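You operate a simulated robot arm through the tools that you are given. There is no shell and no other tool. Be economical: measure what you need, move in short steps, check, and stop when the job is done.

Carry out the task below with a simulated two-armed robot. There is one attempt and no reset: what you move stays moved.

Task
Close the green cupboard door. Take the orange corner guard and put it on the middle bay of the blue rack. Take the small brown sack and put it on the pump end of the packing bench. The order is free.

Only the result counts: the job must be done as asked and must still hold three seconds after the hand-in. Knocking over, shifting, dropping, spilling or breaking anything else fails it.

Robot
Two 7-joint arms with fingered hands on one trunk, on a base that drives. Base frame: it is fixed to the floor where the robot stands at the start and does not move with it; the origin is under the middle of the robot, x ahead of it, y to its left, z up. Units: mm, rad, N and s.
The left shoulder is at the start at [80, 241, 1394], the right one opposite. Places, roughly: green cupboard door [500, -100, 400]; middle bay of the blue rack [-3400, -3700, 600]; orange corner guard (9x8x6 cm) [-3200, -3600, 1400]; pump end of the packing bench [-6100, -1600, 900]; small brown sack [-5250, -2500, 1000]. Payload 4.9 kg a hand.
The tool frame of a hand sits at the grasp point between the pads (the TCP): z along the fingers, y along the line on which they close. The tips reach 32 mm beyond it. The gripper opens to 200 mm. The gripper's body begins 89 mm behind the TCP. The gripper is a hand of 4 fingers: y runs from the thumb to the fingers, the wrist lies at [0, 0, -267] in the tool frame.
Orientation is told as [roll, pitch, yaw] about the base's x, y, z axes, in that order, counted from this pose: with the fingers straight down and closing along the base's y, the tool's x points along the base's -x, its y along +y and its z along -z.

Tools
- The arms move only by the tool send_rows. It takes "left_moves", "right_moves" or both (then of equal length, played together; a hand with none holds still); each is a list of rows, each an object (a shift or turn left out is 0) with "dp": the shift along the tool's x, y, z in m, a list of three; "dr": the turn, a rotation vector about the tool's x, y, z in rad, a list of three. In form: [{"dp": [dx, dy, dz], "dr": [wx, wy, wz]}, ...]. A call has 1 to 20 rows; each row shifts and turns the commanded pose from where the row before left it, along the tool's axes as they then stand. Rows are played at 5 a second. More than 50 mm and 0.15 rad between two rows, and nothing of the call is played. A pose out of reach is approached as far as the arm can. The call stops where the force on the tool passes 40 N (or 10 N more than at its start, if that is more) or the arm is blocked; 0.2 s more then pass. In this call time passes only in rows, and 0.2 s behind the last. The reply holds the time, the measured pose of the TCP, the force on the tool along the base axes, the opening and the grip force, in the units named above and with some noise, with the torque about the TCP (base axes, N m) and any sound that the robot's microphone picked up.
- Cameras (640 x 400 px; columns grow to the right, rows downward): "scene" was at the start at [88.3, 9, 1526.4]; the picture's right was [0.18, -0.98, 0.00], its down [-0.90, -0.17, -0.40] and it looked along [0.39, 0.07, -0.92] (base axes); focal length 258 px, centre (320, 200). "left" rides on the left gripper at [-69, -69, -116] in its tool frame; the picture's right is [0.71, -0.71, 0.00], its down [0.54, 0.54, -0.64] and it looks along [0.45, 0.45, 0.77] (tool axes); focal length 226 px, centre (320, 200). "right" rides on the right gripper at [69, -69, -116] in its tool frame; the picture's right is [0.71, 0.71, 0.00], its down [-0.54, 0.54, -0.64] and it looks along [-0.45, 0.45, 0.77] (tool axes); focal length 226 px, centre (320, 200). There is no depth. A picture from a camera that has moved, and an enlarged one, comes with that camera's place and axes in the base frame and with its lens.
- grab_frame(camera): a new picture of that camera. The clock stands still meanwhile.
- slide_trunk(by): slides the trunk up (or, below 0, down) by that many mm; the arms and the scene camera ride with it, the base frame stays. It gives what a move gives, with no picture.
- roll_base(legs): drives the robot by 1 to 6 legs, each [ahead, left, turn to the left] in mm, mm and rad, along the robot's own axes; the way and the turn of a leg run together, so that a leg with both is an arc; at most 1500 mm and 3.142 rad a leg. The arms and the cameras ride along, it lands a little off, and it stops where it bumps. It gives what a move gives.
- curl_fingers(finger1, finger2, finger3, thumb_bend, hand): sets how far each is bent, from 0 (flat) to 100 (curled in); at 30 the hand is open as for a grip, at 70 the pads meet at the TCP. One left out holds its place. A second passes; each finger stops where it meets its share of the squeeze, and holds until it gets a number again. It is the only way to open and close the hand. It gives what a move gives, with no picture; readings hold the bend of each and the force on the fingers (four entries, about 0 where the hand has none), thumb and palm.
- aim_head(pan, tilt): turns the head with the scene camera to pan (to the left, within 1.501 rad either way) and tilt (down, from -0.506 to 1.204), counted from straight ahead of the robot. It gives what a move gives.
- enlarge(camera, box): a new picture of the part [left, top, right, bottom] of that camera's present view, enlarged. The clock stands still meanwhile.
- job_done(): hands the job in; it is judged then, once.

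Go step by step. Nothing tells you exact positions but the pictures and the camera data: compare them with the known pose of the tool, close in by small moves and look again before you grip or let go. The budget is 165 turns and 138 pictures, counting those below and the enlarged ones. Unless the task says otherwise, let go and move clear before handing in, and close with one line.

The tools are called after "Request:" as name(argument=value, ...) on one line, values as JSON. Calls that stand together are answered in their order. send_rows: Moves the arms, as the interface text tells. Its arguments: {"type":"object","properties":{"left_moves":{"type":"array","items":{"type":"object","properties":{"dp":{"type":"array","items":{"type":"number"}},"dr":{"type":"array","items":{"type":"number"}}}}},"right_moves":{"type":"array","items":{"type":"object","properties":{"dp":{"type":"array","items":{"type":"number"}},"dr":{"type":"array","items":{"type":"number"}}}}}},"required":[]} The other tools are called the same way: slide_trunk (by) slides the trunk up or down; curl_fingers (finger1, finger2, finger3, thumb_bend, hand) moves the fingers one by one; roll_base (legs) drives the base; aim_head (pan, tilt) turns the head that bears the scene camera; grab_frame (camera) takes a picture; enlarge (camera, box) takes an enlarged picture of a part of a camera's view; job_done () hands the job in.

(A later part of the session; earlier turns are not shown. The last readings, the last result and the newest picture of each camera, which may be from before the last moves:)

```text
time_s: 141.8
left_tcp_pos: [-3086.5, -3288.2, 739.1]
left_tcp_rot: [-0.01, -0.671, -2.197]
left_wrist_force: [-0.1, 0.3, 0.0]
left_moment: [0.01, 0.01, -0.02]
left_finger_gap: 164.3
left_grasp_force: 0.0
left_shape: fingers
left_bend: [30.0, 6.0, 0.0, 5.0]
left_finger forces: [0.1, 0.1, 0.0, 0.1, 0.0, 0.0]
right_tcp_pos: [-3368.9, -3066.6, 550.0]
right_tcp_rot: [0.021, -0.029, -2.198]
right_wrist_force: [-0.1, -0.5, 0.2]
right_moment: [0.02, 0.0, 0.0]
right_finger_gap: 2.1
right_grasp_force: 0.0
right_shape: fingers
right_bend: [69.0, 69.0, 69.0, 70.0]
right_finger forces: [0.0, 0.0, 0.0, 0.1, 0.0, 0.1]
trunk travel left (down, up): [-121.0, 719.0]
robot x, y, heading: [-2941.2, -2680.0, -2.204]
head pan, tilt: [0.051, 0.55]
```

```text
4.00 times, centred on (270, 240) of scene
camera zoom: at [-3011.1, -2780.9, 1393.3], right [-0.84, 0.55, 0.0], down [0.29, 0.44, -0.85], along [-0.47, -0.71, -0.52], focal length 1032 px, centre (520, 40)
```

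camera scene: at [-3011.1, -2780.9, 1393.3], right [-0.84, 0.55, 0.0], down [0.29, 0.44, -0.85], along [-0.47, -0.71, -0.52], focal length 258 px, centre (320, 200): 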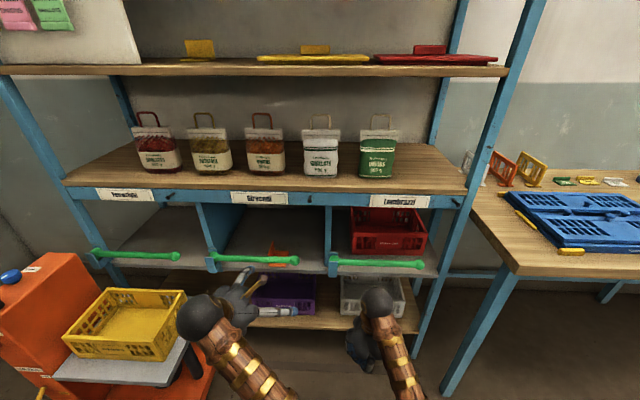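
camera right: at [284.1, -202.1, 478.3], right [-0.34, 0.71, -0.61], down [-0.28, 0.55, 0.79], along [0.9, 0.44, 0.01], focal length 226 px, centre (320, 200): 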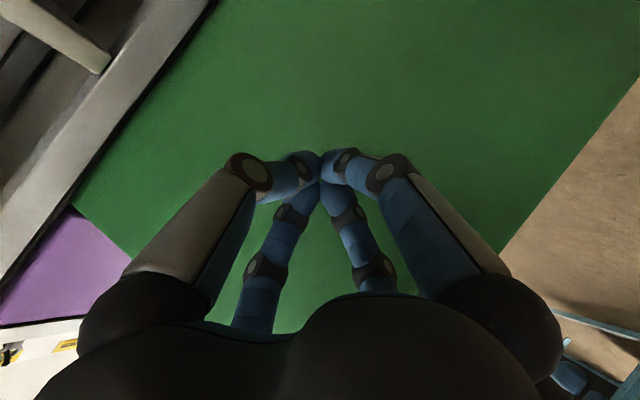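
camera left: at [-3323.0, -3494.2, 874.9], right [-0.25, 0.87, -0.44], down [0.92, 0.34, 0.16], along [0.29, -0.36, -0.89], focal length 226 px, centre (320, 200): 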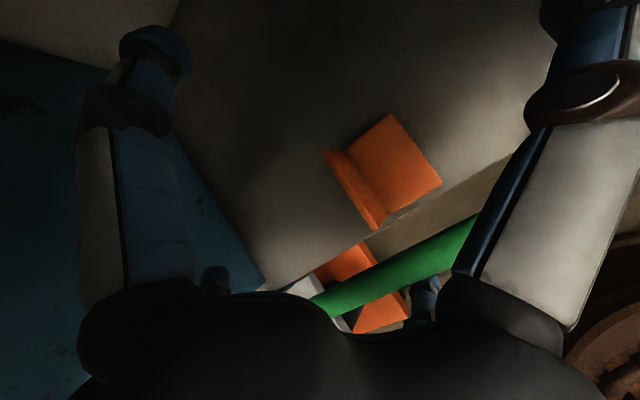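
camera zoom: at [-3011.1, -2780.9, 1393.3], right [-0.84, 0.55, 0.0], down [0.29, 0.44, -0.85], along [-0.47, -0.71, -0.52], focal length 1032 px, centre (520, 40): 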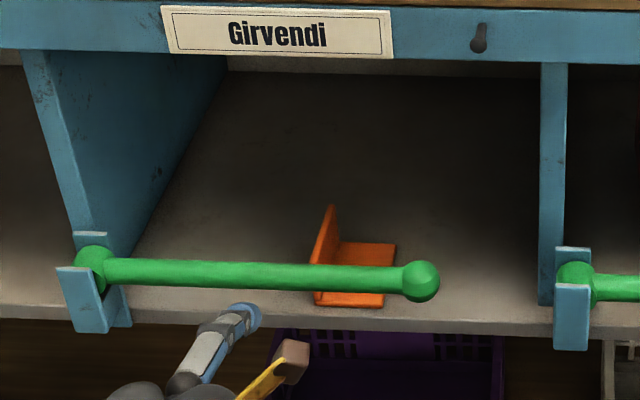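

The guard stands fully inside the middle bay, about 20 mm back from the edge, so I'll leave it there. I'll raise the trunk and move along the bench to the sack.

Request:
slide_trunk(by=350)

Request:
roll_base(legs=[[-150, -700, 0], [0, -800, 0]])

Request:
aim_head(pan=-0.2, tilt=0.5)

Request:
grab_frame(camera="scene")

```text
time_s: 145.2
left_tcp_pos: [-3086.3, -3288.4, 1089.7]
left_tcp_rot: [-0.009, -0.673, -2.198]
left_wrist_force: [0.1, -0.1, -0.9]
left_moment: [0.03, 0.02, -0.03]
left_finger_gap: 164.6
left_grasp_force: 0.0
left_shape: fingers
left_bend: [30.0, 6.0, 0.0, 5.0]
left_finger forces: [0.1, 0.0, 0.0, 0.0, 0.1, 0.0]
right_tcp_pos: [-3369.4, -3065.3, 900.2]
right_tcp_rot: [0.022, -0.03, -2.197]
right_wrist_force: [-0.3, -0.3, -0.1]
right_moment: [-0.01, 0.02, 0.01]
right_finger_gap: 2.1
right_grasp_force: 0.1
right_shape: fingers
right_bend: [69.0, 69.0, 69.0, 70.0]
right_finger forces: [0.0, 0.0, 0.1, 0.0, 0.1, 0.1]
trunk travel left (down, up): [-471.0, 369.0]
robot x, y, heading: [-2941.7, -2677.4, -2.201]
head pan, tilt: [0.051, 0.55]
```

```text
time_s: 153.0
left_tcp_pos: [-4206.1, -2281.1, 1089.7]
left_tcp_rot: [-0.007, -0.67, -2.196]
left_wrist_force: [0.4, -0.7, -0.7]
left_moment: [0.01, -0.01, -0.02]
left_finger_gap: 164.4
left_grasp_force: 0.0
left_shape: fingers
left_bend: [30.0, 6.0, 0.0, 5.0]
left_finger forces: [0.1, 0.0, 0.0, 0.0, 0.0, 0.0]
right_tcp_pos: [-4488.5, -2060.0, 901.2]
right_tcp_rot: [0.023, -0.03, -2.196]
right_wrist_force: [0.5, -1.2, 0.5]
right_moment: [-0.04, -0.02, -0.01]
right_finger_gap: 2.1
right_grasp_force: 0.1
right_shape: fingers
right_bend: [69.0, 69.0, 69.0, 70.0]
right_finger forces: [0.0, 0.0, 0.0, 0.1, 0.0, 0.0]
trunk travel left (down, up): [-471.0, 369.0]
robot x, y, heading: [-4065.4, -1673.3, -2.209]
head pan, tilt: [0.051, 0.55]
```

```text
time_s: 153.8
left_tcp_pos: [-4206.1, -2281.3, 1089.8]
left_tcp_rot: [-0.009, -0.673, -2.197]
left_wrist_force: [0.1, 0.4, -0.7]
left_moment: [-0.01, -0.01, 0.04]
left_finger_gap: 164.2
left_grasp_force: 0.1
left_shape: fingers
left_bend: [30.0, 6.0, 0.0, 5.0]
left_finger forces: [0.1, 0.0, 0.0, 0.1, 0.0, 0.1]
right_tcp_pos: [-4489.8, -2059.5, 900.1]
right_tcp_rot: [0.023, -0.028, -2.2]
right_wrist_force: [1.3, 1.0, -0.1]
right_moment: [0.02, 0.01, 0.03]
right_finger_gap: 2.2
right_grasp_force: 0.1
right_shape: fingers
right_bend: [69.0, 69.0, 69.0, 70.0]
right_finger forces: [0.0, 0.0, 0.0, 0.0, 0.0, 0.1]
trunk travel left (down, up): [-471.0, 369.0]
robot x, y, heading: [-4062.8, -1674.0, -2.206]
head pan, tilt: [-0.201, 0.499]
```

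```text
63 pictures are left
camera scene: at [-4149.0, -1759.7, 1747.9], right [-0.67, 0.74, 0.0], down [0.35, 0.32, -0.88], along [-0.65, -0.59, -0.48], focal length 258 px, centre (320, 200)
```

scene: 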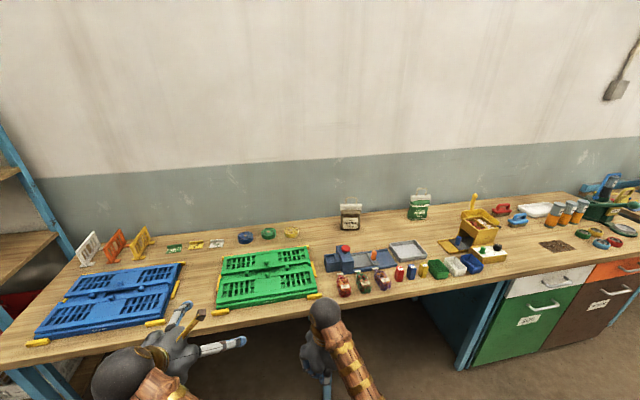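

Request:
enlarge(camera="scene", box=[310, 170, 640, 310])

Request:
aim_head(pan=-0.9, tilt=0.5)

Request:
grab_frame(camera="scene")

```text
1.94 times, centred on (475, 240) of scene
camera zoom: at [-4149.0, -1759.7, 1747.9], right [-0.67, 0.74, 0.0], down [0.35, 0.32, -0.88], along [-0.65, -0.59, -0.48], focal length 500 px, centre (19, 122)
```

zoom: 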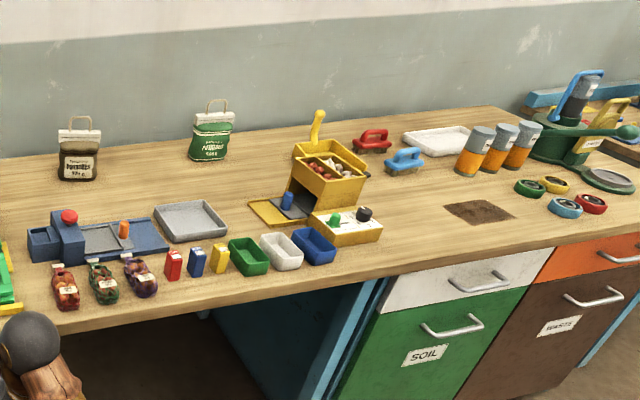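

```text
time_s: 154.8
left_tcp_pos: [-4205.7, -2280.9, 1090.5]
left_tcp_rot: [-0.007, -0.673, -2.197]
left_wrist_force: [-0.5, 0.9, 0.0]
left_moment: [0.0, 0.02, -0.02]
left_finger_gap: 164.5
left_grasp_force: 0.1
left_shape: fingers
left_bend: [30.0, 6.0, 0.0, 5.0]
left_finger forces: [0.1, 0.0, 0.0, 0.0, 0.0, 0.1]
right_tcp_pos: [-4488.5, -2059.6, 900.8]
right_tcp_rot: [0.022, -0.03, -2.197]
right_wrist_force: [-0.6, -0.2, 0.5]
right_moment: [-0.01, 0.01, 0.0]
right_finger_gap: 1.8
right_grasp_force: 0.0
right_shape: fingers
right_bend: [69.0, 69.0, 69.0, 70.0]
right_finger forces: [0.0, 0.0, 0.0, 0.0, 0.1, 0.0]
trunk travel left (down, up): [-471.0, 369.0]
robot x, y, heading: [-4061.9, -1673.8, -2.202]
head pan, tilt: [-0.901, 0.499]
```

```text
61 pictures are left
camera scene: at [-4172.3, -1702.1, 1747.9], right [-0.04, 1.0, 0.0], down [0.48, 0.02, -0.88], along [-0.88, -0.03, -0.48], focal length 258 px, centre (320, 200)
```

scene: 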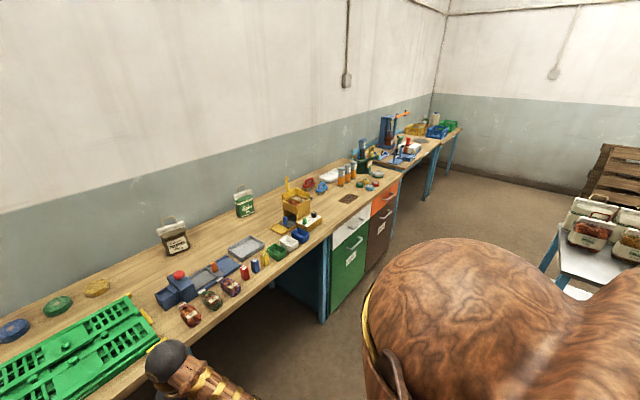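

The brown sack is at about (−5140, −2430) near the bench's back wall. The pump and canisters are further along. I'll raise the trunk, open the right hand, and approach with the right hand over the sack.

Request:
slide_trunk(by=280)

Request:
curl_fingers(hand="right", finger1=30, finger2=30, finger3=30, thumb_bend=30)

Request:
roll_base(legs=[[0, -160, 0], [370, 0, 0]])

Request:
aim_head(pan=-0.3, tilt=0.8)

Request:
grab_frame(camera="scene")

Request:
grab_frame(camera="right")

```text
time_s: 157.7
left_tcp_pos: [-4206.2, -2281.1, 1370.9]
left_tcp_rot: [-0.009, -0.67, -2.198]
left_wrist_force: [-0.6, 0.3, 0.1]
left_moment: [0.01, -0.03, 0.02]
left_finger_gap: 164.7
left_grasp_force: 0.0
left_shape: fingers
left_bend: [30.0, 6.0, 0.0, 5.0]
left_finger forces: [0.0, 0.0, 0.1, 0.0, 0.1, 0.0]
right_tcp_pos: [-4487.7, -2058.9, 1181.4]
right_tcp_rot: [0.022, -0.028, -2.196]
right_wrist_force: [-0.1, -0.1, -0.7]
right_moment: [-0.02, 0.01, -0.03]
right_finger_gap: 2.0
right_grasp_force: 0.2
right_shape: fingers
right_bend: [69.0, 69.0, 69.0, 70.0]
right_finger forces: [0.0, 0.1, 0.1, 0.0, 0.0, 0.1]
trunk travel left (down, up): [-751.0, 89.0]
robot x, y, heading: [-4064.6, -1672.1, -2.204]
head pan, tilt: [-0.901, 0.499]
```

```text
time_s: 158.7
left_tcp_pos: [-4206.4, -2280.5, 1369.2]
left_tcp_rot: [-0.01, -0.672, -2.197]
left_wrist_force: [-0.3, 0.1, 0.2]
left_moment: [-0.01, -0.02, 0.01]
left_finger_gap: 164.7
left_grasp_force: 0.0
left_shape: fingers
left_bend: [30.0, 6.0, 0.0, 5.0]
left_finger forces: [0.0, 0.0, 0.0, 0.0, 0.1, 0.1]
right_tcp_pos: [-4489.3, -2058.4, 1180.9]
right_tcp_rot: [0.023, -0.028, -2.197]
right_wrist_force: [-0.8, 0.2, -0.8]
right_moment: [0.0, 0.0, -0.01]
right_finger_gap: 139.8
right_grasp_force: 0.0
right_shape: fingers
right_bend: [30.0, 30.0, 30.0, 30.0]
right_finger forces: [0.1, 0.0, 0.0, 0.1, 0.1, 0.0]
trunk travel left (down, up): [-751.0, 89.0]
robot x, y, heading: [-4064.3, -1675.1, -2.204]
head pan, tilt: [-0.901, 0.499]
```

```text
time_s: 162.1
left_tcp_pos: [-4552.6, -2480.5, 1371.1]
left_tcp_rot: [-0.008, -0.675, -2.2]
left_wrist_force: [0.2, 1.6, 0.1]
left_moment: [-0.03, 0.03, 0.01]
left_finger_gap: 164.9
left_grasp_force: 0.1
left_shape: fingers
left_bend: [30.0, 6.0, 0.0, 5.0]
left_finger forces: [0.1, 0.1, 0.0, 0.1, 0.0, 0.0]
right_tcp_pos: [-4835.2, -2257.8, 1182.3]
right_tcp_rot: [0.024, -0.032, -2.201]
right_wrist_force: [0.0, 0.7, -0.5]
right_moment: [-0.01, 0.04, 0.0]
right_finger_gap: 139.7
right_grasp_force: 0.0
right_shape: fingers
right_bend: [30.0, 30.0, 30.0, 30.0]
right_finger forces: [0.1, 0.1, 0.1, 0.1, 0.1, 0.0]
trunk travel left (down, up): [-751.0, 89.0]
robot x, y, heading: [-4412.3, -1877.2, -2.206]
head pan, tilt: [-0.901, 0.499]
```

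```text
time_s: 163.1
left_tcp_pos: [-4555.1, -2484.0, 1369.6]
left_tcp_rot: [-0.009, -0.669, -2.201]
left_wrist_force: [0.5, 0.0, -0.3]
left_moment: [0.01, -0.01, 0.01]
left_finger_gap: 164.7
left_grasp_force: 0.1
left_shape: fingers
left_bend: [30.0, 6.0, 0.0, 5.0]
left_finger forces: [0.1, 0.0, 0.1, 0.0, 0.1, 0.0]
right_tcp_pos: [-4837.3, -2260.8, 1180.3]
right_tcp_rot: [0.022, -0.029, -2.199]
right_wrist_force: [-0.6, 0.5, 0.9]
right_moment: [0.01, 0.0, 0.0]
right_finger_gap: 140.1
right_grasp_force: 0.0
right_shape: fingers
right_bend: [30.0, 30.0, 30.0, 30.0]
right_finger forces: [0.0, 0.1, 0.1, 0.0, 0.0, 0.0]
trunk travel left (down, up): [-751.0, 89.0]
robot x, y, heading: [-4406.8, -1871.5, -2.207]
head pan, tilt: [-0.3, 0.799]
```

```text
60 pictures are left
camera scene: at [-4494.7, -1950.3, 2001.9], right [-0.59, 0.81, 0.0], down [0.58, 0.43, -0.7], along [-0.56, -0.41, -0.72], focal length 258 px, centre (320, 200)
```

scene: 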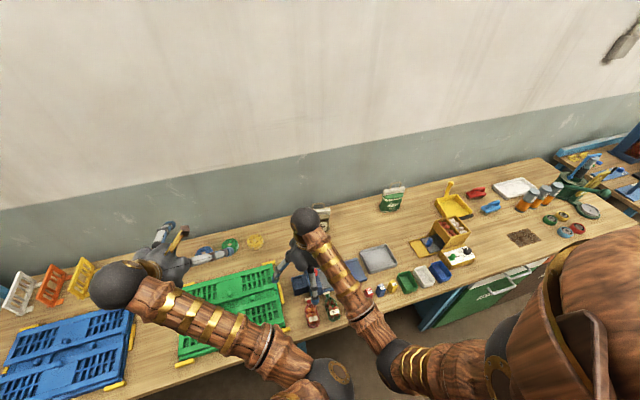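

```text
59 pictures are left
camera right: at [-4852.1, -2160.3, 1292.6], right [0.99, 0.16, 0.0], down [0.12, -0.73, 0.67], along [0.1, -0.66, -0.74], focal length 226 px, centre (320, 200)
```

right: 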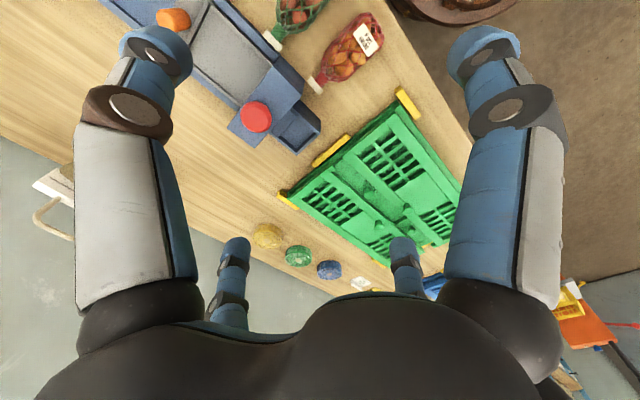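

The sack is close to (−5250, −2495), nearly 1 m ahead. I'll shift right and slightly closer, and tilt the right hand for reach.

Request:
roll_base(legs=[[45, -190, 0]])

Request:
send_rows(right_moves=[{"dr": [0, -0.15, 0]}, {"dr": [0, -0.15, 0]}, {"dr": [0, -0.15, 0]}])

Request:
aim_head(pan=0.05, tilt=0.7)

Request:
grab_frame(camera="scene")

Request:
grab_frame(camera="right")

```text
time_s: 164.6
left_tcp_pos: [-4728.3, -2410.2, 1369.4]
left_tcp_rot: [-0.012, -0.672, -2.196]
left_wrist_force: [1.3, -0.5, -0.4]
left_moment: [0.03, 0.06, -0.04]
left_finger_gap: 164.4
left_grasp_force: 0.0
left_shape: fingers
left_bend: [30.0, 6.0, 0.0, 5.0]
left_finger forces: [0.1, 0.0, 0.0, 0.0, 0.1, 0.1]
right_tcp_pos: [-5011.9, -2185.7, 1182.8]
right_tcp_rot: [0.019, -0.029, -2.198]
right_wrist_force: [0.2, 0.2, 0.3]
right_moment: [0.01, 0.02, 0.03]
right_finger_gap: 140.0
right_grasp_force: 0.0
right_shape: fingers
right_bend: [30.0, 30.0, 30.0, 30.0]
right_finger forces: [0.1, 0.1, 0.0, 0.0, 0.0, 0.0]
trunk travel left (down, up): [-751.0, 89.0]
robot x, y, heading: [-4589.5, -1796.7, -2.203]
head pan, tilt: [-0.3, 0.799]
```

```text
time_s: 165.4
left_tcp_pos: [-4730.8, -2405.9, 1372.1]
left_tcp_rot: [-0.007, -0.672, -2.197]
left_wrist_force: [0.4, -0.2, 0.3]
left_moment: [-0.01, 0.02, -0.02]
left_finger_gap: 164.7
left_grasp_force: 0.1
left_shape: fingers
left_bend: [30.0, 6.0, 0.0, 5.0]
left_finger forces: [0.1, 0.1, 0.0, 0.0, 0.0, 0.0]
right_tcp_pos: [-5014.1, -2186.2, 1181.4]
right_tcp_rot: [0.024, -0.484, -2.212]
right_wrist_force: [-1.3, 0.0, -0.2]
right_moment: [-0.01, 0.0, 0.0]
right_finger_gap: 139.8
right_grasp_force: 0.0
right_shape: fingers
right_bend: [30.0, 30.0, 30.0, 30.0]
right_finger forces: [0.1, 0.0, 0.0, 0.0, 0.0, 0.0]
trunk travel left (down, up): [-751.0, 89.0]
robot x, y, heading: [-4592.1, -1798.5, -2.205]
head pan, tilt: [-0.3, 0.799]
```

```text
time_s: 166.2
left_tcp_pos: [-4733.5, -2406.9, 1369.5]
left_tcp_rot: [-0.005, -0.67, -2.201]
left_wrist_force: [-0.4, -0.2, 0.2]
left_moment: [-0.03, -0.03, 0.04]
left_finger_gap: 164.7
left_grasp_force: 0.1
left_shape: fingers
left_bend: [30.0, 6.0, 0.0, 5.0]
left_finger forces: [0.0, 0.1, 0.0, 0.1, 0.0, 0.0]
right_tcp_pos: [-5015.4, -2185.2, 1181.0]
right_tcp_rot: [0.027, -0.478, -2.21]
right_wrist_force: [-0.4, 0.6, 1.1]
right_moment: [0.01, -0.01, -0.04]
right_finger_gap: 139.9
right_grasp_force: 0.0
right_shape: fingers
right_bend: [30.0, 30.0, 30.0, 30.0]
right_finger forces: [0.0, 0.0, 0.1, 0.0, 0.1, 0.0]
trunk travel left (down, up): [-751.0, 89.0]
robot x, y, heading: [-4587.6, -1797.5, -2.207]
head pan, tilt: [0.051, 0.7]
```

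```text
58 pictures are left
camera scene: at [-4655.3, -1895.8, 2010.2], right [-0.83, 0.55, 0.0], down [0.36, 0.54, -0.76], along [-0.42, -0.64, -0.64], focal length 258 px, centre (320, 200)
```

scene: 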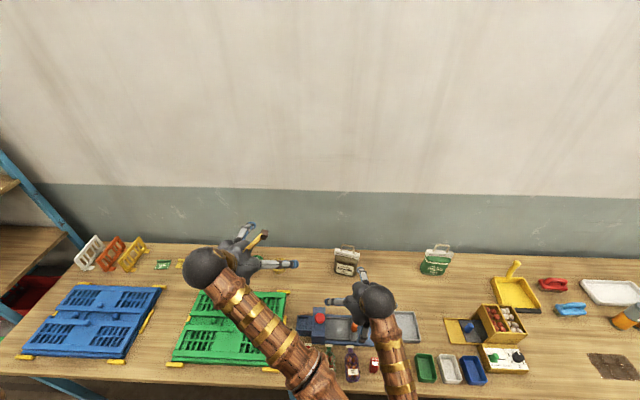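

```text
57 pictures are left
camera right: at [-5004.7, -2050.5, 1250.1], right [0.95, 0.09, -0.31], down [0.31, -0.46, 0.83], along [-0.07, -0.89, -0.46], focal length 226 px, centre (320, 200)
```

right: 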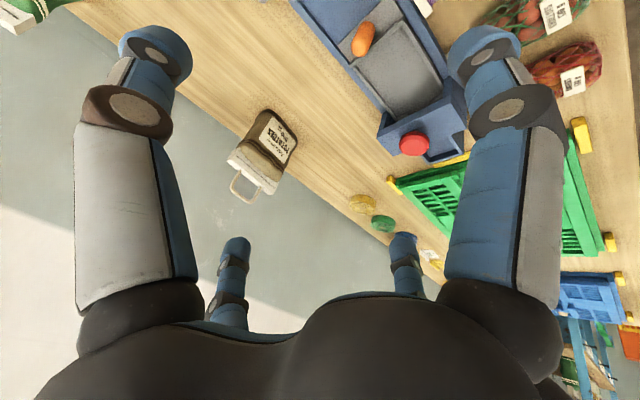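

Triangulated: the sack base is near (−5208, −2502), the bench top is z ≈ 860, and the sack's top is about 1040. I'll lower to z ≈ 1080, move forward above the sack, then descend.

Request:
slide_trunk(by=-90)

Request:
send_rows(right_moves=[{"dp": [-0.0355, 0.006, 0.0185]}, {"dp": [-0.0355, 0.006, 0.0185]}, {"dp": [-0.0355, 0.006, 0.0185]}, {"dp": [-0.0355, 0.006, 0.0185]}, {"dp": [-0.0355, 0.006, 0.0185]}, {"dp": [-0.0355, 0.006, 0.0185]}])

Request:
grab_frame(camera="right")

Request:
enlarge(camera="scene", box=[260, 220, 480, 340])

```text
time_s: 167.5
left_tcp_pos: [-4733.3, -2407.1, 1279.3]
left_tcp_rot: [-0.008, -0.671, -2.198]
left_wrist_force: [0.5, -0.5, 1.1]
left_moment: [-0.01, 0.03, -0.02]
left_finger_gap: 164.7
left_grasp_force: 0.1
left_shape: fingers
left_bend: [30.0, 6.0, 0.0, 5.0]
left_finger forces: [0.1, 0.1, 0.1, 0.0, 0.0, 0.0]
right_tcp_pos: [-5014.4, -2184.3, 1091.3]
right_tcp_rot: [0.026, -0.479, -2.209]
right_wrist_force: [-0.4, 0.4, 0.7]
right_moment: [0.02, -0.02, 0.0]
right_finger_gap: 139.8
right_grasp_force: 0.1
right_shape: fingers
right_bend: [30.0, 30.0, 30.0, 30.0]
right_finger forces: [0.0, 0.1, 0.0, 0.0, 0.0, 0.0]
trunk travel left (down, up): [-661.0, 179.0]
robot x, y, heading: [-4590.9, -1800.2, -2.202]
head pan, tilt: [0.051, 0.7]
```

```text
time_s: 168.9
left_tcp_pos: [-4733.7, -2408.4, 1279.6]
left_tcp_rot: [-0.008, -0.67, -2.199]
left_wrist_force: [-0.6, -0.7, -1.3]
left_moment: [0.04, 0.01, -0.01]
left_finger_gap: 164.5
left_grasp_force: 0.2
left_shape: fingers
left_bend: [30.0, 6.0, 0.0, 5.0]
left_finger forces: [0.0, 0.1, 0.0, 0.0, 0.0, 0.0]
right_tcp_pos: [-5127.1, -2401.8, 1090.2]
right_tcp_rot: [0.027, -0.475, -2.21]
right_wrist_force: [-0.3, 0.7, -0.2]
right_moment: [-0.01, -0.03, -0.01]
right_finger_gap: 139.9
right_grasp_force: 0.1
right_shape: fingers
right_bend: [30.0, 30.0, 30.0, 30.0]
right_finger forces: [0.1, 0.0, 0.1, 0.1, 0.1, 0.0]
trunk travel left (down, up): [-661.0, 179.0]
robot x, y, heading: [-4588.3, -1800.5, -2.207]
head pan, tilt: [0.051, 0.7]
```

```text
56 pictures are left
camera right: at [-5117.0, -2267.3, 1159.4], right [0.95, 0.09, -0.31], down [0.31, -0.46, 0.83], along [-0.07, -0.89, -0.46], focal length 226 px, centre (320, 200)
```

right: 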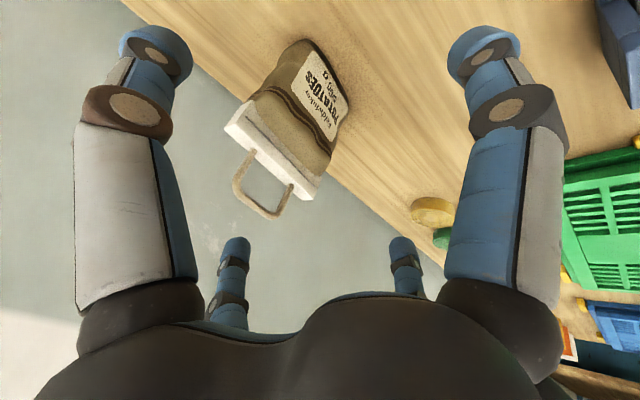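

```text
2.91 times, centred on (370, 280) of scene
camera zoom: at [-4655.2, -1898.1, 1920.0], right [-0.83, 0.55, 0.0], down [0.36, 0.54, -0.76], along [-0.42, -0.64, -0.65], focal length 750 px, centre (174, -33)
```

zoom: 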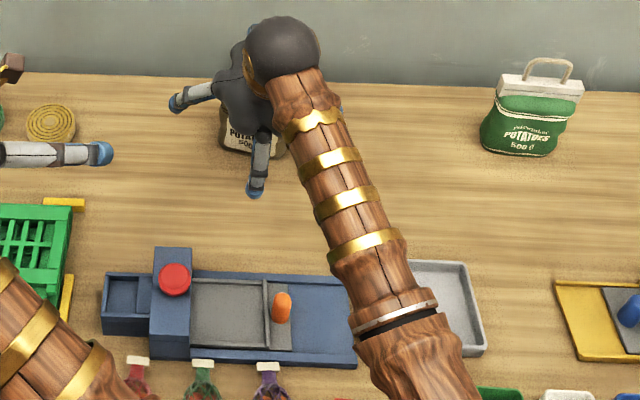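

Aligned. I'll go forward 127 mm above the sack, then descend with the trunk.

Request:
send_rows(right_moves=[{"dp": [-0.0355, -0.001, 0.0185]}, {"dp": [-0.0355, -0.001, 0.0185]}, {"dp": [-0.0355, -0.001, 0.0185]}, {"dp": [-0.0062, 0, 0.0032]}])

Request:
grab_frame(camera="right")

```text
time_s: 169.9
left_tcp_pos: [-4731.1, -2407.1, 1279.6]
left_tcp_rot: [-0.007, -0.672, -2.198]
left_wrist_force: [-0.4, 0.0, 0.6]
left_moment: [0.01, 0.02, -0.01]
left_finger_gap: 164.7
left_grasp_force: 0.1
left_shape: fingers
left_bend: [30.0, 6.0, 0.0, 5.0]
left_finger forces: [0.1, 0.1, 0.0, 0.0, 0.1, 0.0]
right_tcp_pos: [-5203.5, -2501.8, 1090.9]
right_tcp_rot: [0.025, -0.48, -2.207]
right_wrist_force: [-0.9, -0.6, 0.3]
right_moment: [-0.02, 0.03, 0.02]
right_finger_gap: 139.9
right_grasp_force: 0.1
right_shape: fingers
right_bend: [30.0, 30.0, 30.0, 30.0]
right_finger forces: [0.0, 0.1, 0.0, 0.0, 0.0, 0.0]
trunk travel left (down, up): [-661.0, 179.0]
robot x, y, heading: [-4586.4, -1798.1, -2.209]
head pan, tilt: [0.051, 0.7]
```

```text
54 pictures are left
camera right: at [-5193.2, -2367.3, 1160.6], right [0.95, 0.09, -0.31], down [0.32, -0.46, 0.83], along [-0.07, -0.89, -0.46], focal length 226 px, centre (320, 200)
```

right: 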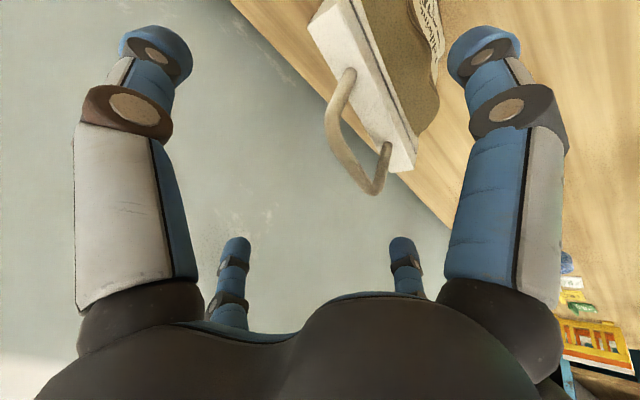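

The header centre is about 12 mm nearer than the TCP. I'll correct this and descend 60 mm.

Request:
send_rows(right_moves=[{"dp": [0.0106, 0.004, -0.0055]}])

Request:
slide_trunk(by=-60)

Request:
grab_frame(camera="right")

Request:
enlarge(camera="scene", box=[260, 200, 440, 320])

```text
time_s: 170.3
left_tcp_pos: [-4732.6, -2407.6, 1280.3]
left_tcp_rot: [-0.007, -0.672, -2.199]
left_wrist_force: [-0.3, 0.7, 0.2]
left_moment: [0.0, -0.01, 0.01]
left_finger_gap: 164.6
left_grasp_force: 0.1
left_shape: fingers
left_bend: [30.0, 6.0, 0.0, 5.0]
left_finger forces: [0.0, 0.0, 0.0, 0.1, 0.0, 0.0]
right_tcp_pos: [-5193.8, -2494.1, 1090.0]
right_tcp_rot: [0.027, -0.478, -2.209]
right_wrist_force: [0.9, 0.2, 0.5]
right_moment: [0.0, 0.01, -0.01]
right_finger_gap: 139.9
right_grasp_force: 0.0
right_shape: fingers
right_bend: [30.0, 30.0, 30.0, 30.0]
right_finger forces: [0.1, 0.1, 0.0, 0.0, 0.0, 0.0]
trunk travel left (down, up): [-661.0, 179.0]
robot x, y, heading: [-4586.5, -1804.6, -2.21]
head pan, tilt: [0.051, 0.7]
```

```text
time_s: 171.3
left_tcp_pos: [-4733.1, -2407.5, 1218.1]
left_tcp_rot: [-0.006, -0.672, -2.201]
left_wrist_force: [-0.6, 1.0, -0.6]
left_moment: [0.01, -0.02, -0.03]
left_finger_gap: 164.7
left_grasp_force: 0.0
left_shape: fingers
left_bend: [30.0, 6.0, 0.0, 5.0]
left_finger forces: [0.1, 0.0, 0.1, 0.1, 0.1, 0.0]
right_tcp_pos: [-5194.5, -2495.6, 1030.6]
right_tcp_rot: [0.026, -0.479, -2.21]
right_wrist_force: [-0.1, 0.2, 0.0]
right_moment: [0.01, -0.01, 0.02]
right_finger_gap: 139.9
right_grasp_force: 0.2
right_shape: fingers
right_bend: [30.0, 30.0, 30.0, 30.0]
right_finger forces: [0.0, 0.0, 0.0, 0.1, 0.0, 0.0]
trunk travel left (down, up): [-601.0, 239.0]
robot x, y, heading: [-4591.3, -1799.8, -2.204]
head pan, tilt: [0.051, 0.7]
```

```text
53 pictures are left
camera right: at [-5182.9, -2360.1, 1100.6], right [0.95, 0.09, -0.31], down [0.32, -0.46, 0.83], along [-0.07, -0.89, -0.46], focal length 226 px, centre (320, 200)
```

right: 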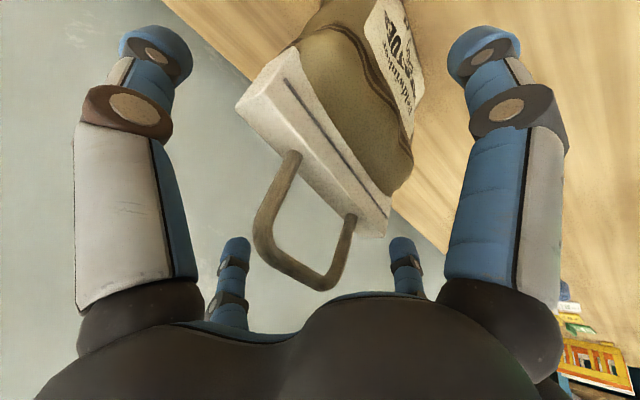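

```text
3.33 times, centred on (350, 260) of scene
camera zoom: at [-4654.2, -1896.0, 1860.3], right [-0.83, 0.55, 0.0], down [0.36, 0.54, -0.76], along [-0.42, -0.64, -0.64], focal length 860 px, centre (220, 0)
```

zoom: 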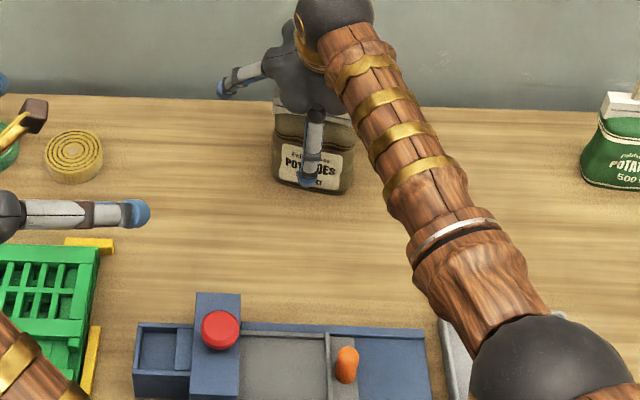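

The sack is centred between the fingers. I'll descend another 40 mm and close.

Request:
slide_trunk(by=-40)

Request:
curl_fingers(hand="right", finger1=38, finger2=45, finger3=38, thumb_bend=45)

Request:
grab_frame(camera="right")

```text
time_s: 172.1
left_tcp_pos: [-4731.9, -2404.8, 1180.7]
left_tcp_rot: [-0.01, -0.671, -2.2]
left_wrist_force: [0.5, -0.1, -0.3]
left_moment: [-0.02, -0.03, -0.01]
left_finger_gap: 164.5
left_grasp_force: 0.0
left_shape: fingers
left_bend: [30.0, 6.0, 0.0, 5.0]
left_finger forces: [0.0, 0.1, 0.0, 0.0, 0.0, 0.0]
right_tcp_pos: [-5192.5, -2494.5, 993.5]
right_tcp_rot: [0.026, -0.483, -2.209]
right_wrist_force: [0.4, -0.7, 7.6]
right_moment: [0.24, -0.04, 0.02]
right_finger_gap: 140.0
right_grasp_force: 3.6
right_shape: fingers
right_bend: [30.0, 30.0, 30.0, 30.0]
right_finger forces: [0.0, 0.1, 0.0, 0.0, 0.2, 7.3]
trunk travel left (down, up): [-561.0, 279.0]
robot x, y, heading: [-4591.4, -1801.4, -2.208]
head pan, tilt: [0.051, 0.7]
```

```text
time_s: 173.1
left_tcp_pos: [-4731.7, -2404.3, 1181.3]
left_tcp_rot: [-0.006, -0.674, -2.199]
left_wrist_force: [0.1, 0.2, 0.2]
left_moment: [-0.02, 0.03, -0.03]
left_finger_gap: 164.6
left_grasp_force: 0.1
left_shape: fingers
left_bend: [30.0, 6.0, 0.0, 5.0]
left_finger forces: [0.0, 0.1, 0.0, 0.0, 0.0, 0.1]
right_tcp_pos: [-5194.8, -2492.4, 993.3]
right_tcp_rot: [0.025, -0.482, -2.213]
right_wrist_force: [-6.1, 7.3, 17.1]
right_moment: [0.61, 0.23, 0.19]
right_finger_gap: 103.0
right_grasp_force: 10.6
right_shape: fingers
right_bend: [38.0, 45.0, 38.0, 44.0]
right_finger forces: [0.0, 0.1, 0.0, 0.0, 15.6, 4.9]
trunk travel left (down, up): [-561.0, 279.0]
robot x, y, heading: [-4587.0, -1803.4, -2.205]
head pan, tilt: [0.051, 0.7]
```

```text
51 pictures are left
camera right: at [-5183.3, -2358.1, 1062.3], right [0.95, 0.09, -0.31], down [0.32, -0.45, 0.83], along [-0.07, -0.89, -0.46], focal length 226 px, centre (320, 200)
```

right: 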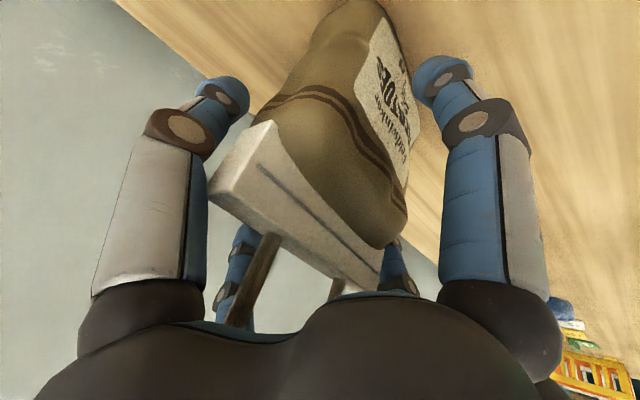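

The thumb touches first and the handle presses the palm. I'll lift 8 mm, shift 8 mm towards the thumb side, and then close all four.

Request:
curl_fingers(hand="right", thumb_bend=40)

Request:
send_rows(right_moves=[{"dp": [-0.0037, -0.008, -0.0071]}])

Request:
curl_fingers(hand="right", finger1=50, finger2=52, finger3=50, thumb_bend=50)

Request:
grab_frame(camera="right")

```text
time_s: 174.1
left_tcp_pos: [-4731.2, -2405.0, 1181.6]
left_tcp_rot: [-0.006, -0.672, -2.201]
left_wrist_force: [0.2, 0.1, 0.2]
left_moment: [0.02, 0.0, -0.01]
left_finger_gap: 164.9
left_grasp_force: 0.1
left_shape: fingers
left_bend: [30.0, 6.0, 0.0, 5.0]
left_finger forces: [0.1, 0.0, 0.1, 0.0, 0.1, 0.0]
right_tcp_pos: [-5193.0, -2493.8, 991.8]
right_tcp_rot: [0.028, -0.48, -2.21]
right_wrist_force: [-2.6, 4.3, 13.5]
right_moment: [0.16, -0.07, 0.03]
right_finger_gap: 109.8
right_grasp_force: 7.3
right_shape: fingers
right_bend: [38.0, 45.0, 38.0, 40.0]
right_finger forces: [0.0, 0.1, 0.1, 0.0, 2.4, 10.8]
trunk travel left (down, up): [-561.0, 279.0]
robot x, y, heading: [-4591.7, -1796.6, -2.201]
head pan, tilt: [0.051, 0.7]
```

```text
time_s: 174.5
left_tcp_pos: [-4733.0, -2408.2, 1179.3]
left_tcp_rot: [-0.007, -0.669, -2.199]
left_wrist_force: [-0.2, -1.3, -0.4]
left_moment: [-0.03, -0.02, 0.0]
left_finger_gap: 164.3
left_grasp_force: 0.0
left_shape: fingers
left_bend: [30.0, 6.0, 0.0, 5.0]
left_finger forces: [0.0, 0.0, 0.0, 0.0, 0.0, 0.0]
right_tcp_pos: [-5199.2, -2490.5, 995.1]
right_tcp_rot: [0.027, -0.478, -2.206]
right_wrist_force: [1.6, 0.6, -0.1]
right_moment: [-0.02, 0.05, 0.02]
right_finger_gap: 109.2
right_grasp_force: 1.0
right_shape: fingers
right_bend: [38.0, 45.0, 38.0, 40.0]
right_finger forces: [0.0, 0.0, 0.0, 0.0, 0.0, 0.7]
trunk travel left (down, up): [-561.0, 279.0]
robot x, y, heading: [-4588.5, -1798.5, -2.21]
head pan, tilt: [0.051, 0.7]
```

```text
time_s: 175.5
left_tcp_pos: [-4732.8, -2407.9, 1179.7]
left_tcp_rot: [-0.007, -0.67, -2.199]
left_wrist_force: [0.1, -0.4, -0.8]
left_moment: [0.03, -0.03, 0.01]
left_finger_gap: 164.7
left_grasp_force: 0.1
left_shape: fingers
left_bend: [30.0, 6.0, 0.0, 5.0]
left_finger forces: [0.0, 0.1, 0.0, 0.0, 0.0, 0.0]
right_tcp_pos: [-5200.3, -2489.8, 997.3]
right_tcp_rot: [0.026, -0.482, -2.209]
right_wrist_force: [0.1, -0.1, 0.3]
right_moment: [0.16, -0.06, -0.01]
right_finger_gap: 79.5
right_grasp_force: 7.3
right_shape: fingers
right_bend: [46.0, 51.0, 50.0, 50.0]
right_finger forces: [4.7, 4.5, 0.1, 0.0, 4.3, 0.1]
trunk travel left (down, up): [-561.0, 279.0]
robot x, y, heading: [-4590.6, -1799.7, -2.212]
head pan, tilt: [0.051, 0.7]
```

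```text
50 pictures are left
camera right: at [-5189.6, -2355.5, 1067.1], right [0.95, 0.09, -0.31], down [0.31, -0.46, 0.83], along [-0.07, -0.89, -0.46], focal length 226 px, centre (320, 200)
```

right: 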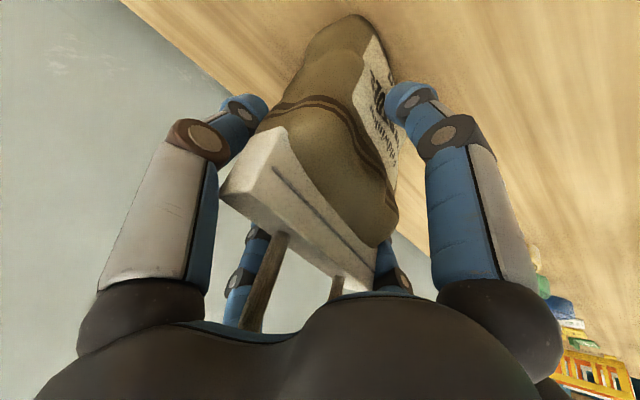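

Three fingers are in contact. I'll close tighter, including the front finger.

Request:
curl_fingers(hand="right", finger1=60, finger2=65, finger3=65, thumb_bend=65)

Request:
grab_frame(camera="right")

```text
time_s: 176.5
left_tcp_pos: [-4732.8, -2408.7, 1178.6]
left_tcp_rot: [-0.005, -0.671, -2.198]
left_wrist_force: [-0.1, 0.4, 0.4]
left_moment: [-0.02, 0.01, 0.0]
left_finger_gap: 164.8
left_grasp_force: 0.1
left_shape: fingers
left_bend: [30.0, 6.0, 0.0, 5.0]
left_finger forces: [0.1, 0.1, 0.1, 0.0, 0.1, 0.0]
right_tcp_pos: [-5200.4, -2490.7, 997.2]
right_tcp_rot: [0.026, -0.478, -2.21]
right_wrist_force: [-0.2, 0.3, -1.1]
right_moment: [0.08, 0.07, -0.01]
right_finger_gap: 72.9
right_grasp_force: 28.1
right_shape: fingers
right_bend: [47.0, 47.0, 65.0, 56.0]
right_finger forces: [7.5, 21.2, 0.0, 0.1, 25.0, 1.8]
trunk travel left (down, up): [-561.0, 279.0]
robot x, y, heading: [-4591.0, -1797.4, -2.204]
head pan, tilt: [0.051, 0.7]
```

```text
49 pictures are left
camera right: at [-5189.7, -2355.6, 1067.2], right [0.95, 0.09, -0.31], down [0.31, -0.46, 0.83], along [-0.07, -0.89, -0.46], focal length 226 px, centre (320, 200)
```

right: 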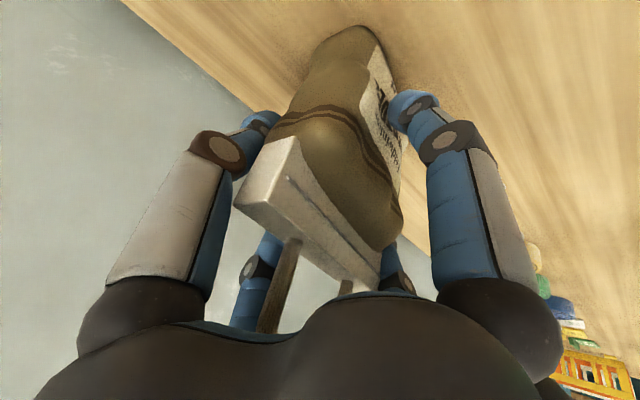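

Thumb and finger2 hold with about 23 N. I'll lift gently with the trunk.

Request:
slide_trunk(by=50)

Request:
grab_frame(camera="right")

Request:
enlarge(camera="scene", box=[260, 200, 440, 320])

```text
time_s: 177.4
left_tcp_pos: [-4733.5, -2408.4, 1228.6]
left_tcp_rot: [-0.007, -0.672, -2.199]
left_wrist_force: [-0.4, 0.4, 0.1]
left_moment: [0.03, -0.04, 0.03]
left_finger_gap: 164.4
left_grasp_force: 0.0
left_shape: fingers
left_bend: [30.0, 6.0, 0.0, 5.0]
left_finger forces: [0.0, 0.0, 0.1, 0.1, 0.1, 0.0]
right_tcp_pos: [-5202.0, -2491.6, 1047.5]
right_tcp_rot: [0.026, -0.478, -2.211]
right_wrist_force: [-0.4, 0.8, -5.1]
right_moment: [-0.02, 0.04, -0.02]
right_finger_gap: 72.1
right_grasp_force: 27.5
right_shape: fingers
right_bend: [47.0, 47.0, 65.0, 57.0]
right_finger forces: [7.2, 21.8, 0.0, 0.0, 23.9, 2.0]
trunk travel left (down, up): [-611.0, 229.0]
robot x, y, heading: [-4588.3, -1796.5, -2.209]
head pan, tilt: [0.051, 0.7]
```

```text
48 pictures are left
camera right: at [-5190.0, -2356.0, 1116.4], right [0.95, 0.09, -0.31], down [0.31, -0.46, 0.83], along [-0.07, -0.89, -0.46], focal length 226 px, centre (320, 200)
```

right: 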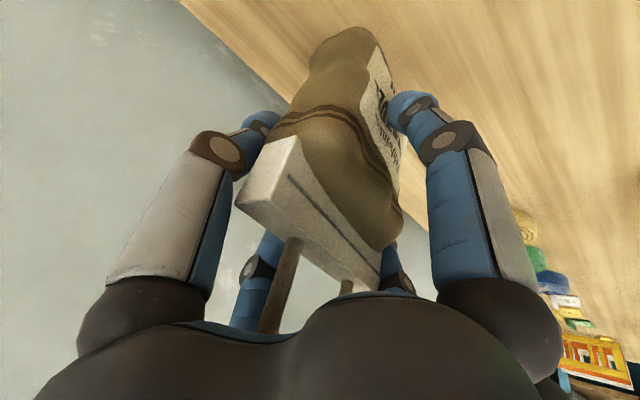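

```text
3.33 times, centred on (350, 260) of scene
camera zoom: at [-4655.5, -1897.5, 1870.0], right [-0.83, 0.55, 0.0], down [0.36, 0.54, -0.76], along [-0.42, -0.64, -0.65], focal length 860 px, centre (220, 0)
```

zoom: 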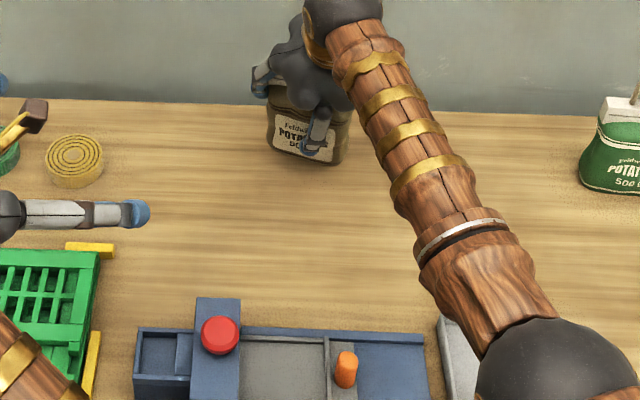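

It's lifted, weighs about 0.5 kg and is steady. I'll raise it well above the bench items, back off, and look at the pump end.

Request:
slide_trunk(by=200)

Request:
roll_base(legs=[[-350, 0, 0], [0, -700, 0]])

Request:
aim_head(pan=-0.35, tilt=0.6)

Request:
grab_frame(camera="scene")

Request:
aim_head(pan=-1.2, tilt=0.6)

Request:
grab_frame(camera="scene")

```text
time_s: 179.6
left_tcp_pos: [-4733.0, -2408.2, 1429.4]
left_tcp_rot: [-0.003, -0.67, -2.197]
left_wrist_force: [-0.3, -0.7, -0.3]
left_moment: [-0.03, 0.0, 0.05]
left_finger_gap: 164.6
left_grasp_force: 0.1
left_shape: fingers
left_bend: [30.0, 6.0, 0.0, 5.0]
left_finger forces: [0.0, 0.0, 0.0, 0.0, 0.1, 0.1]
right_tcp_pos: [-5201.9, -2491.0, 1247.0]
right_tcp_rot: [0.025, -0.479, -2.21]
right_wrist_force: [0.2, -0.1, -6.1]
right_moment: [-0.03, 0.06, -0.01]
right_finger_gap: 71.9
right_grasp_force: 27.3
right_shape: fingers
right_bend: [47.0, 47.0, 65.0, 57.0]
right_finger forces: [7.3, 21.7, 0.0, 0.0, 23.7, 2.0]
trunk travel left (down, up): [-811.0, 29.0]
robot x, y, heading: [-4593.5, -1800.9, -2.204]
head pan, tilt: [0.051, 0.7]
```

```text
time_s: 185.3
left_tcp_pos: [-5089.8, -1711.8, 1428.4]
left_tcp_rot: [-0.008, -0.671, -2.197]
left_wrist_force: [-0.1, -0.2, -0.3]
left_moment: [0.0, -0.02, -0.04]
left_finger_gap: 164.3
left_grasp_force: 0.1
left_shape: fingers
left_bend: [30.0, 6.0, 0.0, 5.0]
left_finger forces: [0.1, 0.0, 0.0, 0.1, 0.0, 0.0]
right_tcp_pos: [-5557.3, -1794.9, 1246.9]
right_tcp_rot: [0.021, -0.479, -2.208]
right_wrist_force: [0.3, -0.4, -4.5]
right_moment: [0.01, 0.06, -0.03]
right_finger_gap: 71.9
right_grasp_force: 26.7
right_shape: fingers
right_bend: [47.0, 47.0, 65.0, 57.0]
right_finger forces: [7.2, 21.7, 0.0, 0.1, 23.5, 2.2]
trunk travel left (down, up): [-811.0, 29.0]
robot x, y, heading: [-4947.6, -1102.9, -2.208]
head pan, tilt: [0.051, 0.7]
```

```text
time_s: 186.2
left_tcp_pos: [-5091.9, -1710.6, 1430.1]
left_tcp_rot: [-0.006, -0.671, -2.197]
left_wrist_force: [0.5, -0.2, -0.3]
left_moment: [0.01, -0.01, 0.0]
left_finger_gap: 164.5
left_grasp_force: 0.0
left_shape: fingers
left_bend: [30.0, 6.0, 0.0, 5.0]
left_finger forces: [0.0, 0.0, 0.0, 0.0, 0.0, 0.0]
right_tcp_pos: [-5558.2, -1793.6, 1247.3]
right_tcp_rot: [0.024, -0.478, -2.21]
right_wrist_force: [-0.2, -0.1, -5.1]
right_moment: [-0.03, 0.03, 0.0]
right_finger_gap: 71.9
right_grasp_force: 27.6
right_shape: fingers
right_bend: [47.0, 47.0, 65.0, 57.0]
right_finger forces: [7.3, 21.6, 0.0, 0.0, 23.5, 2.1]
trunk travel left (down, up): [-811.0, 29.0]
robot x, y, heading: [-4948.1, -1101.2, -2.202]
head pan, tilt: [-0.351, 0.6]
```

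```text
46 pictures are left
camera scene: at [-5040.8, -1177.4, 2078.7], right [-0.55, 0.83, 0.0], down [0.47, 0.31, -0.82], along [-0.69, -0.46, -0.57], focal length 258 px, centre (320, 200)
```

scene: 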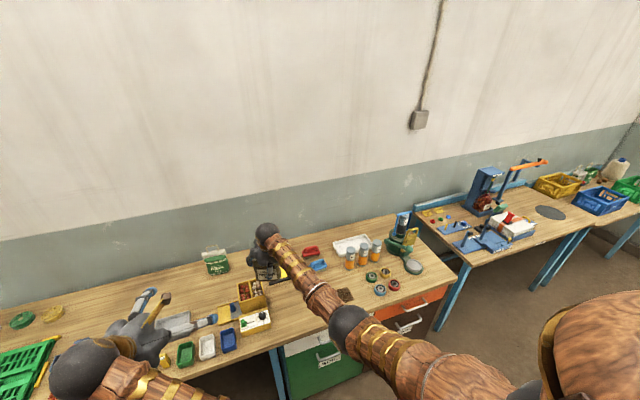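

```text
time_s: 187.4
left_tcp_pos: [-5091.2, -1710.6, 1430.1]
left_tcp_rot: [-0.009, -0.669, -2.199]
left_wrist_force: [-0.4, 0.0, 0.3]
left_moment: [-0.02, -0.02, 0.03]
left_finger_gap: 164.4
left_grasp_force: 0.0
left_shape: fingers
left_bend: [30.0, 6.0, 0.0, 5.0]
left_finger forces: [0.0, 0.0, 0.0, 0.0, 0.0, 0.0]
right_tcp_pos: [-5559.1, -1794.1, 1246.4]
right_tcp_rot: [0.027, -0.478, -2.21]
right_wrist_force: [0.1, 0.1, -6.2]
right_moment: [-0.04, 0.06, -0.01]
right_finger_gap: 72.0
right_grasp_force: 27.4
right_shape: fingers
right_bend: [47.0, 47.0, 65.0, 57.0]
right_finger forces: [7.2, 21.6, 0.1, 0.0, 23.6, 2.0]
trunk travel left (down, up): [-811.0, 29.0]
robot x, y, heading: [-4949.3, -1103.7, -2.203]
head pan, tilt: [-1.201, 0.6]
```

```text
45 pictures are left
camera scene: at [-5051.9, -1105.9, 2078.8], right [0.26, 0.97, 0.0], down [0.55, -0.15, -0.82], along [-0.8, 0.21, -0.57], focal length 258 px, centre (320, 200)
```

scene: 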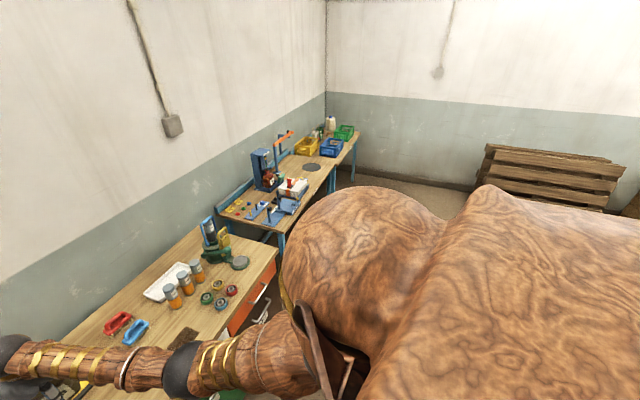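

The pump stands at the right end of this bench, with canisters, tray and rings around it. I'll enlarge that end to find a free spot.

Request:
aim_head(pan=-0.6, tilt=0.65)

Request:
enlarge(camera="scene", box=[170, 180, 410, 340])

```text
time_s: 188.4
left_tcp_pos: [-5091.7, -1710.0, 1428.4]
left_tcp_rot: [-0.007, -0.671, -2.197]
left_wrist_force: [0.0, 0.0, -0.3]
left_moment: [0.05, 0.0, 0.0]
left_finger_gap: 164.7
left_grasp_force: 0.1
left_shape: fingers
left_bend: [30.0, 6.0, 0.0, 5.0]
left_finger forces: [0.0, 0.1, 0.1, 0.0, 0.1, 0.0]
right_tcp_pos: [-5559.3, -1792.9, 1245.3]
right_tcp_rot: [0.027, -0.477, -2.209]
right_wrist_force: [0.2, 1.1, -5.9]
right_moment: [-0.04, 0.06, 0.0]
right_finger_gap: 72.0
right_grasp_force: 27.5
right_shape: fingers
right_bend: [47.0, 47.0, 65.0, 57.0]
right_finger forces: [7.3, 21.5, 0.0, 0.1, 23.5, 2.1]
trunk travel left (down, up): [-811.0, 29.0]
robot x, y, heading: [-4949.2, -1101.0, -2.205]
head pan, tilt: [-0.6, 0.649]
```

```text
2.50 times, centred on (290, 260) of scene
camera zoom: at [-5049.0, -1157.1, 2074.5], right [-0.33, 0.94, 0.0], down [0.57, 0.2, -0.8], along [-0.75, -0.26, -0.61], focal length 645 px, centre (395, 50)
```

zoom: 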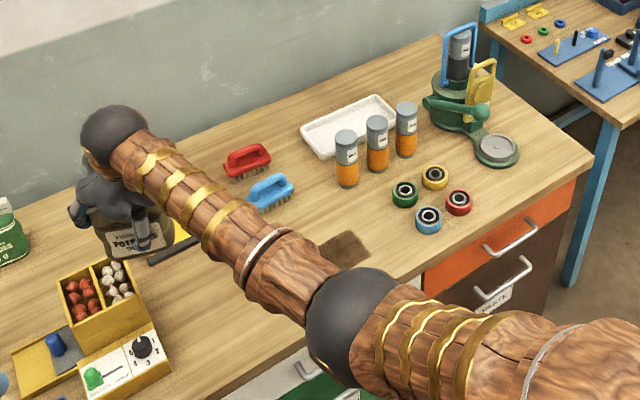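

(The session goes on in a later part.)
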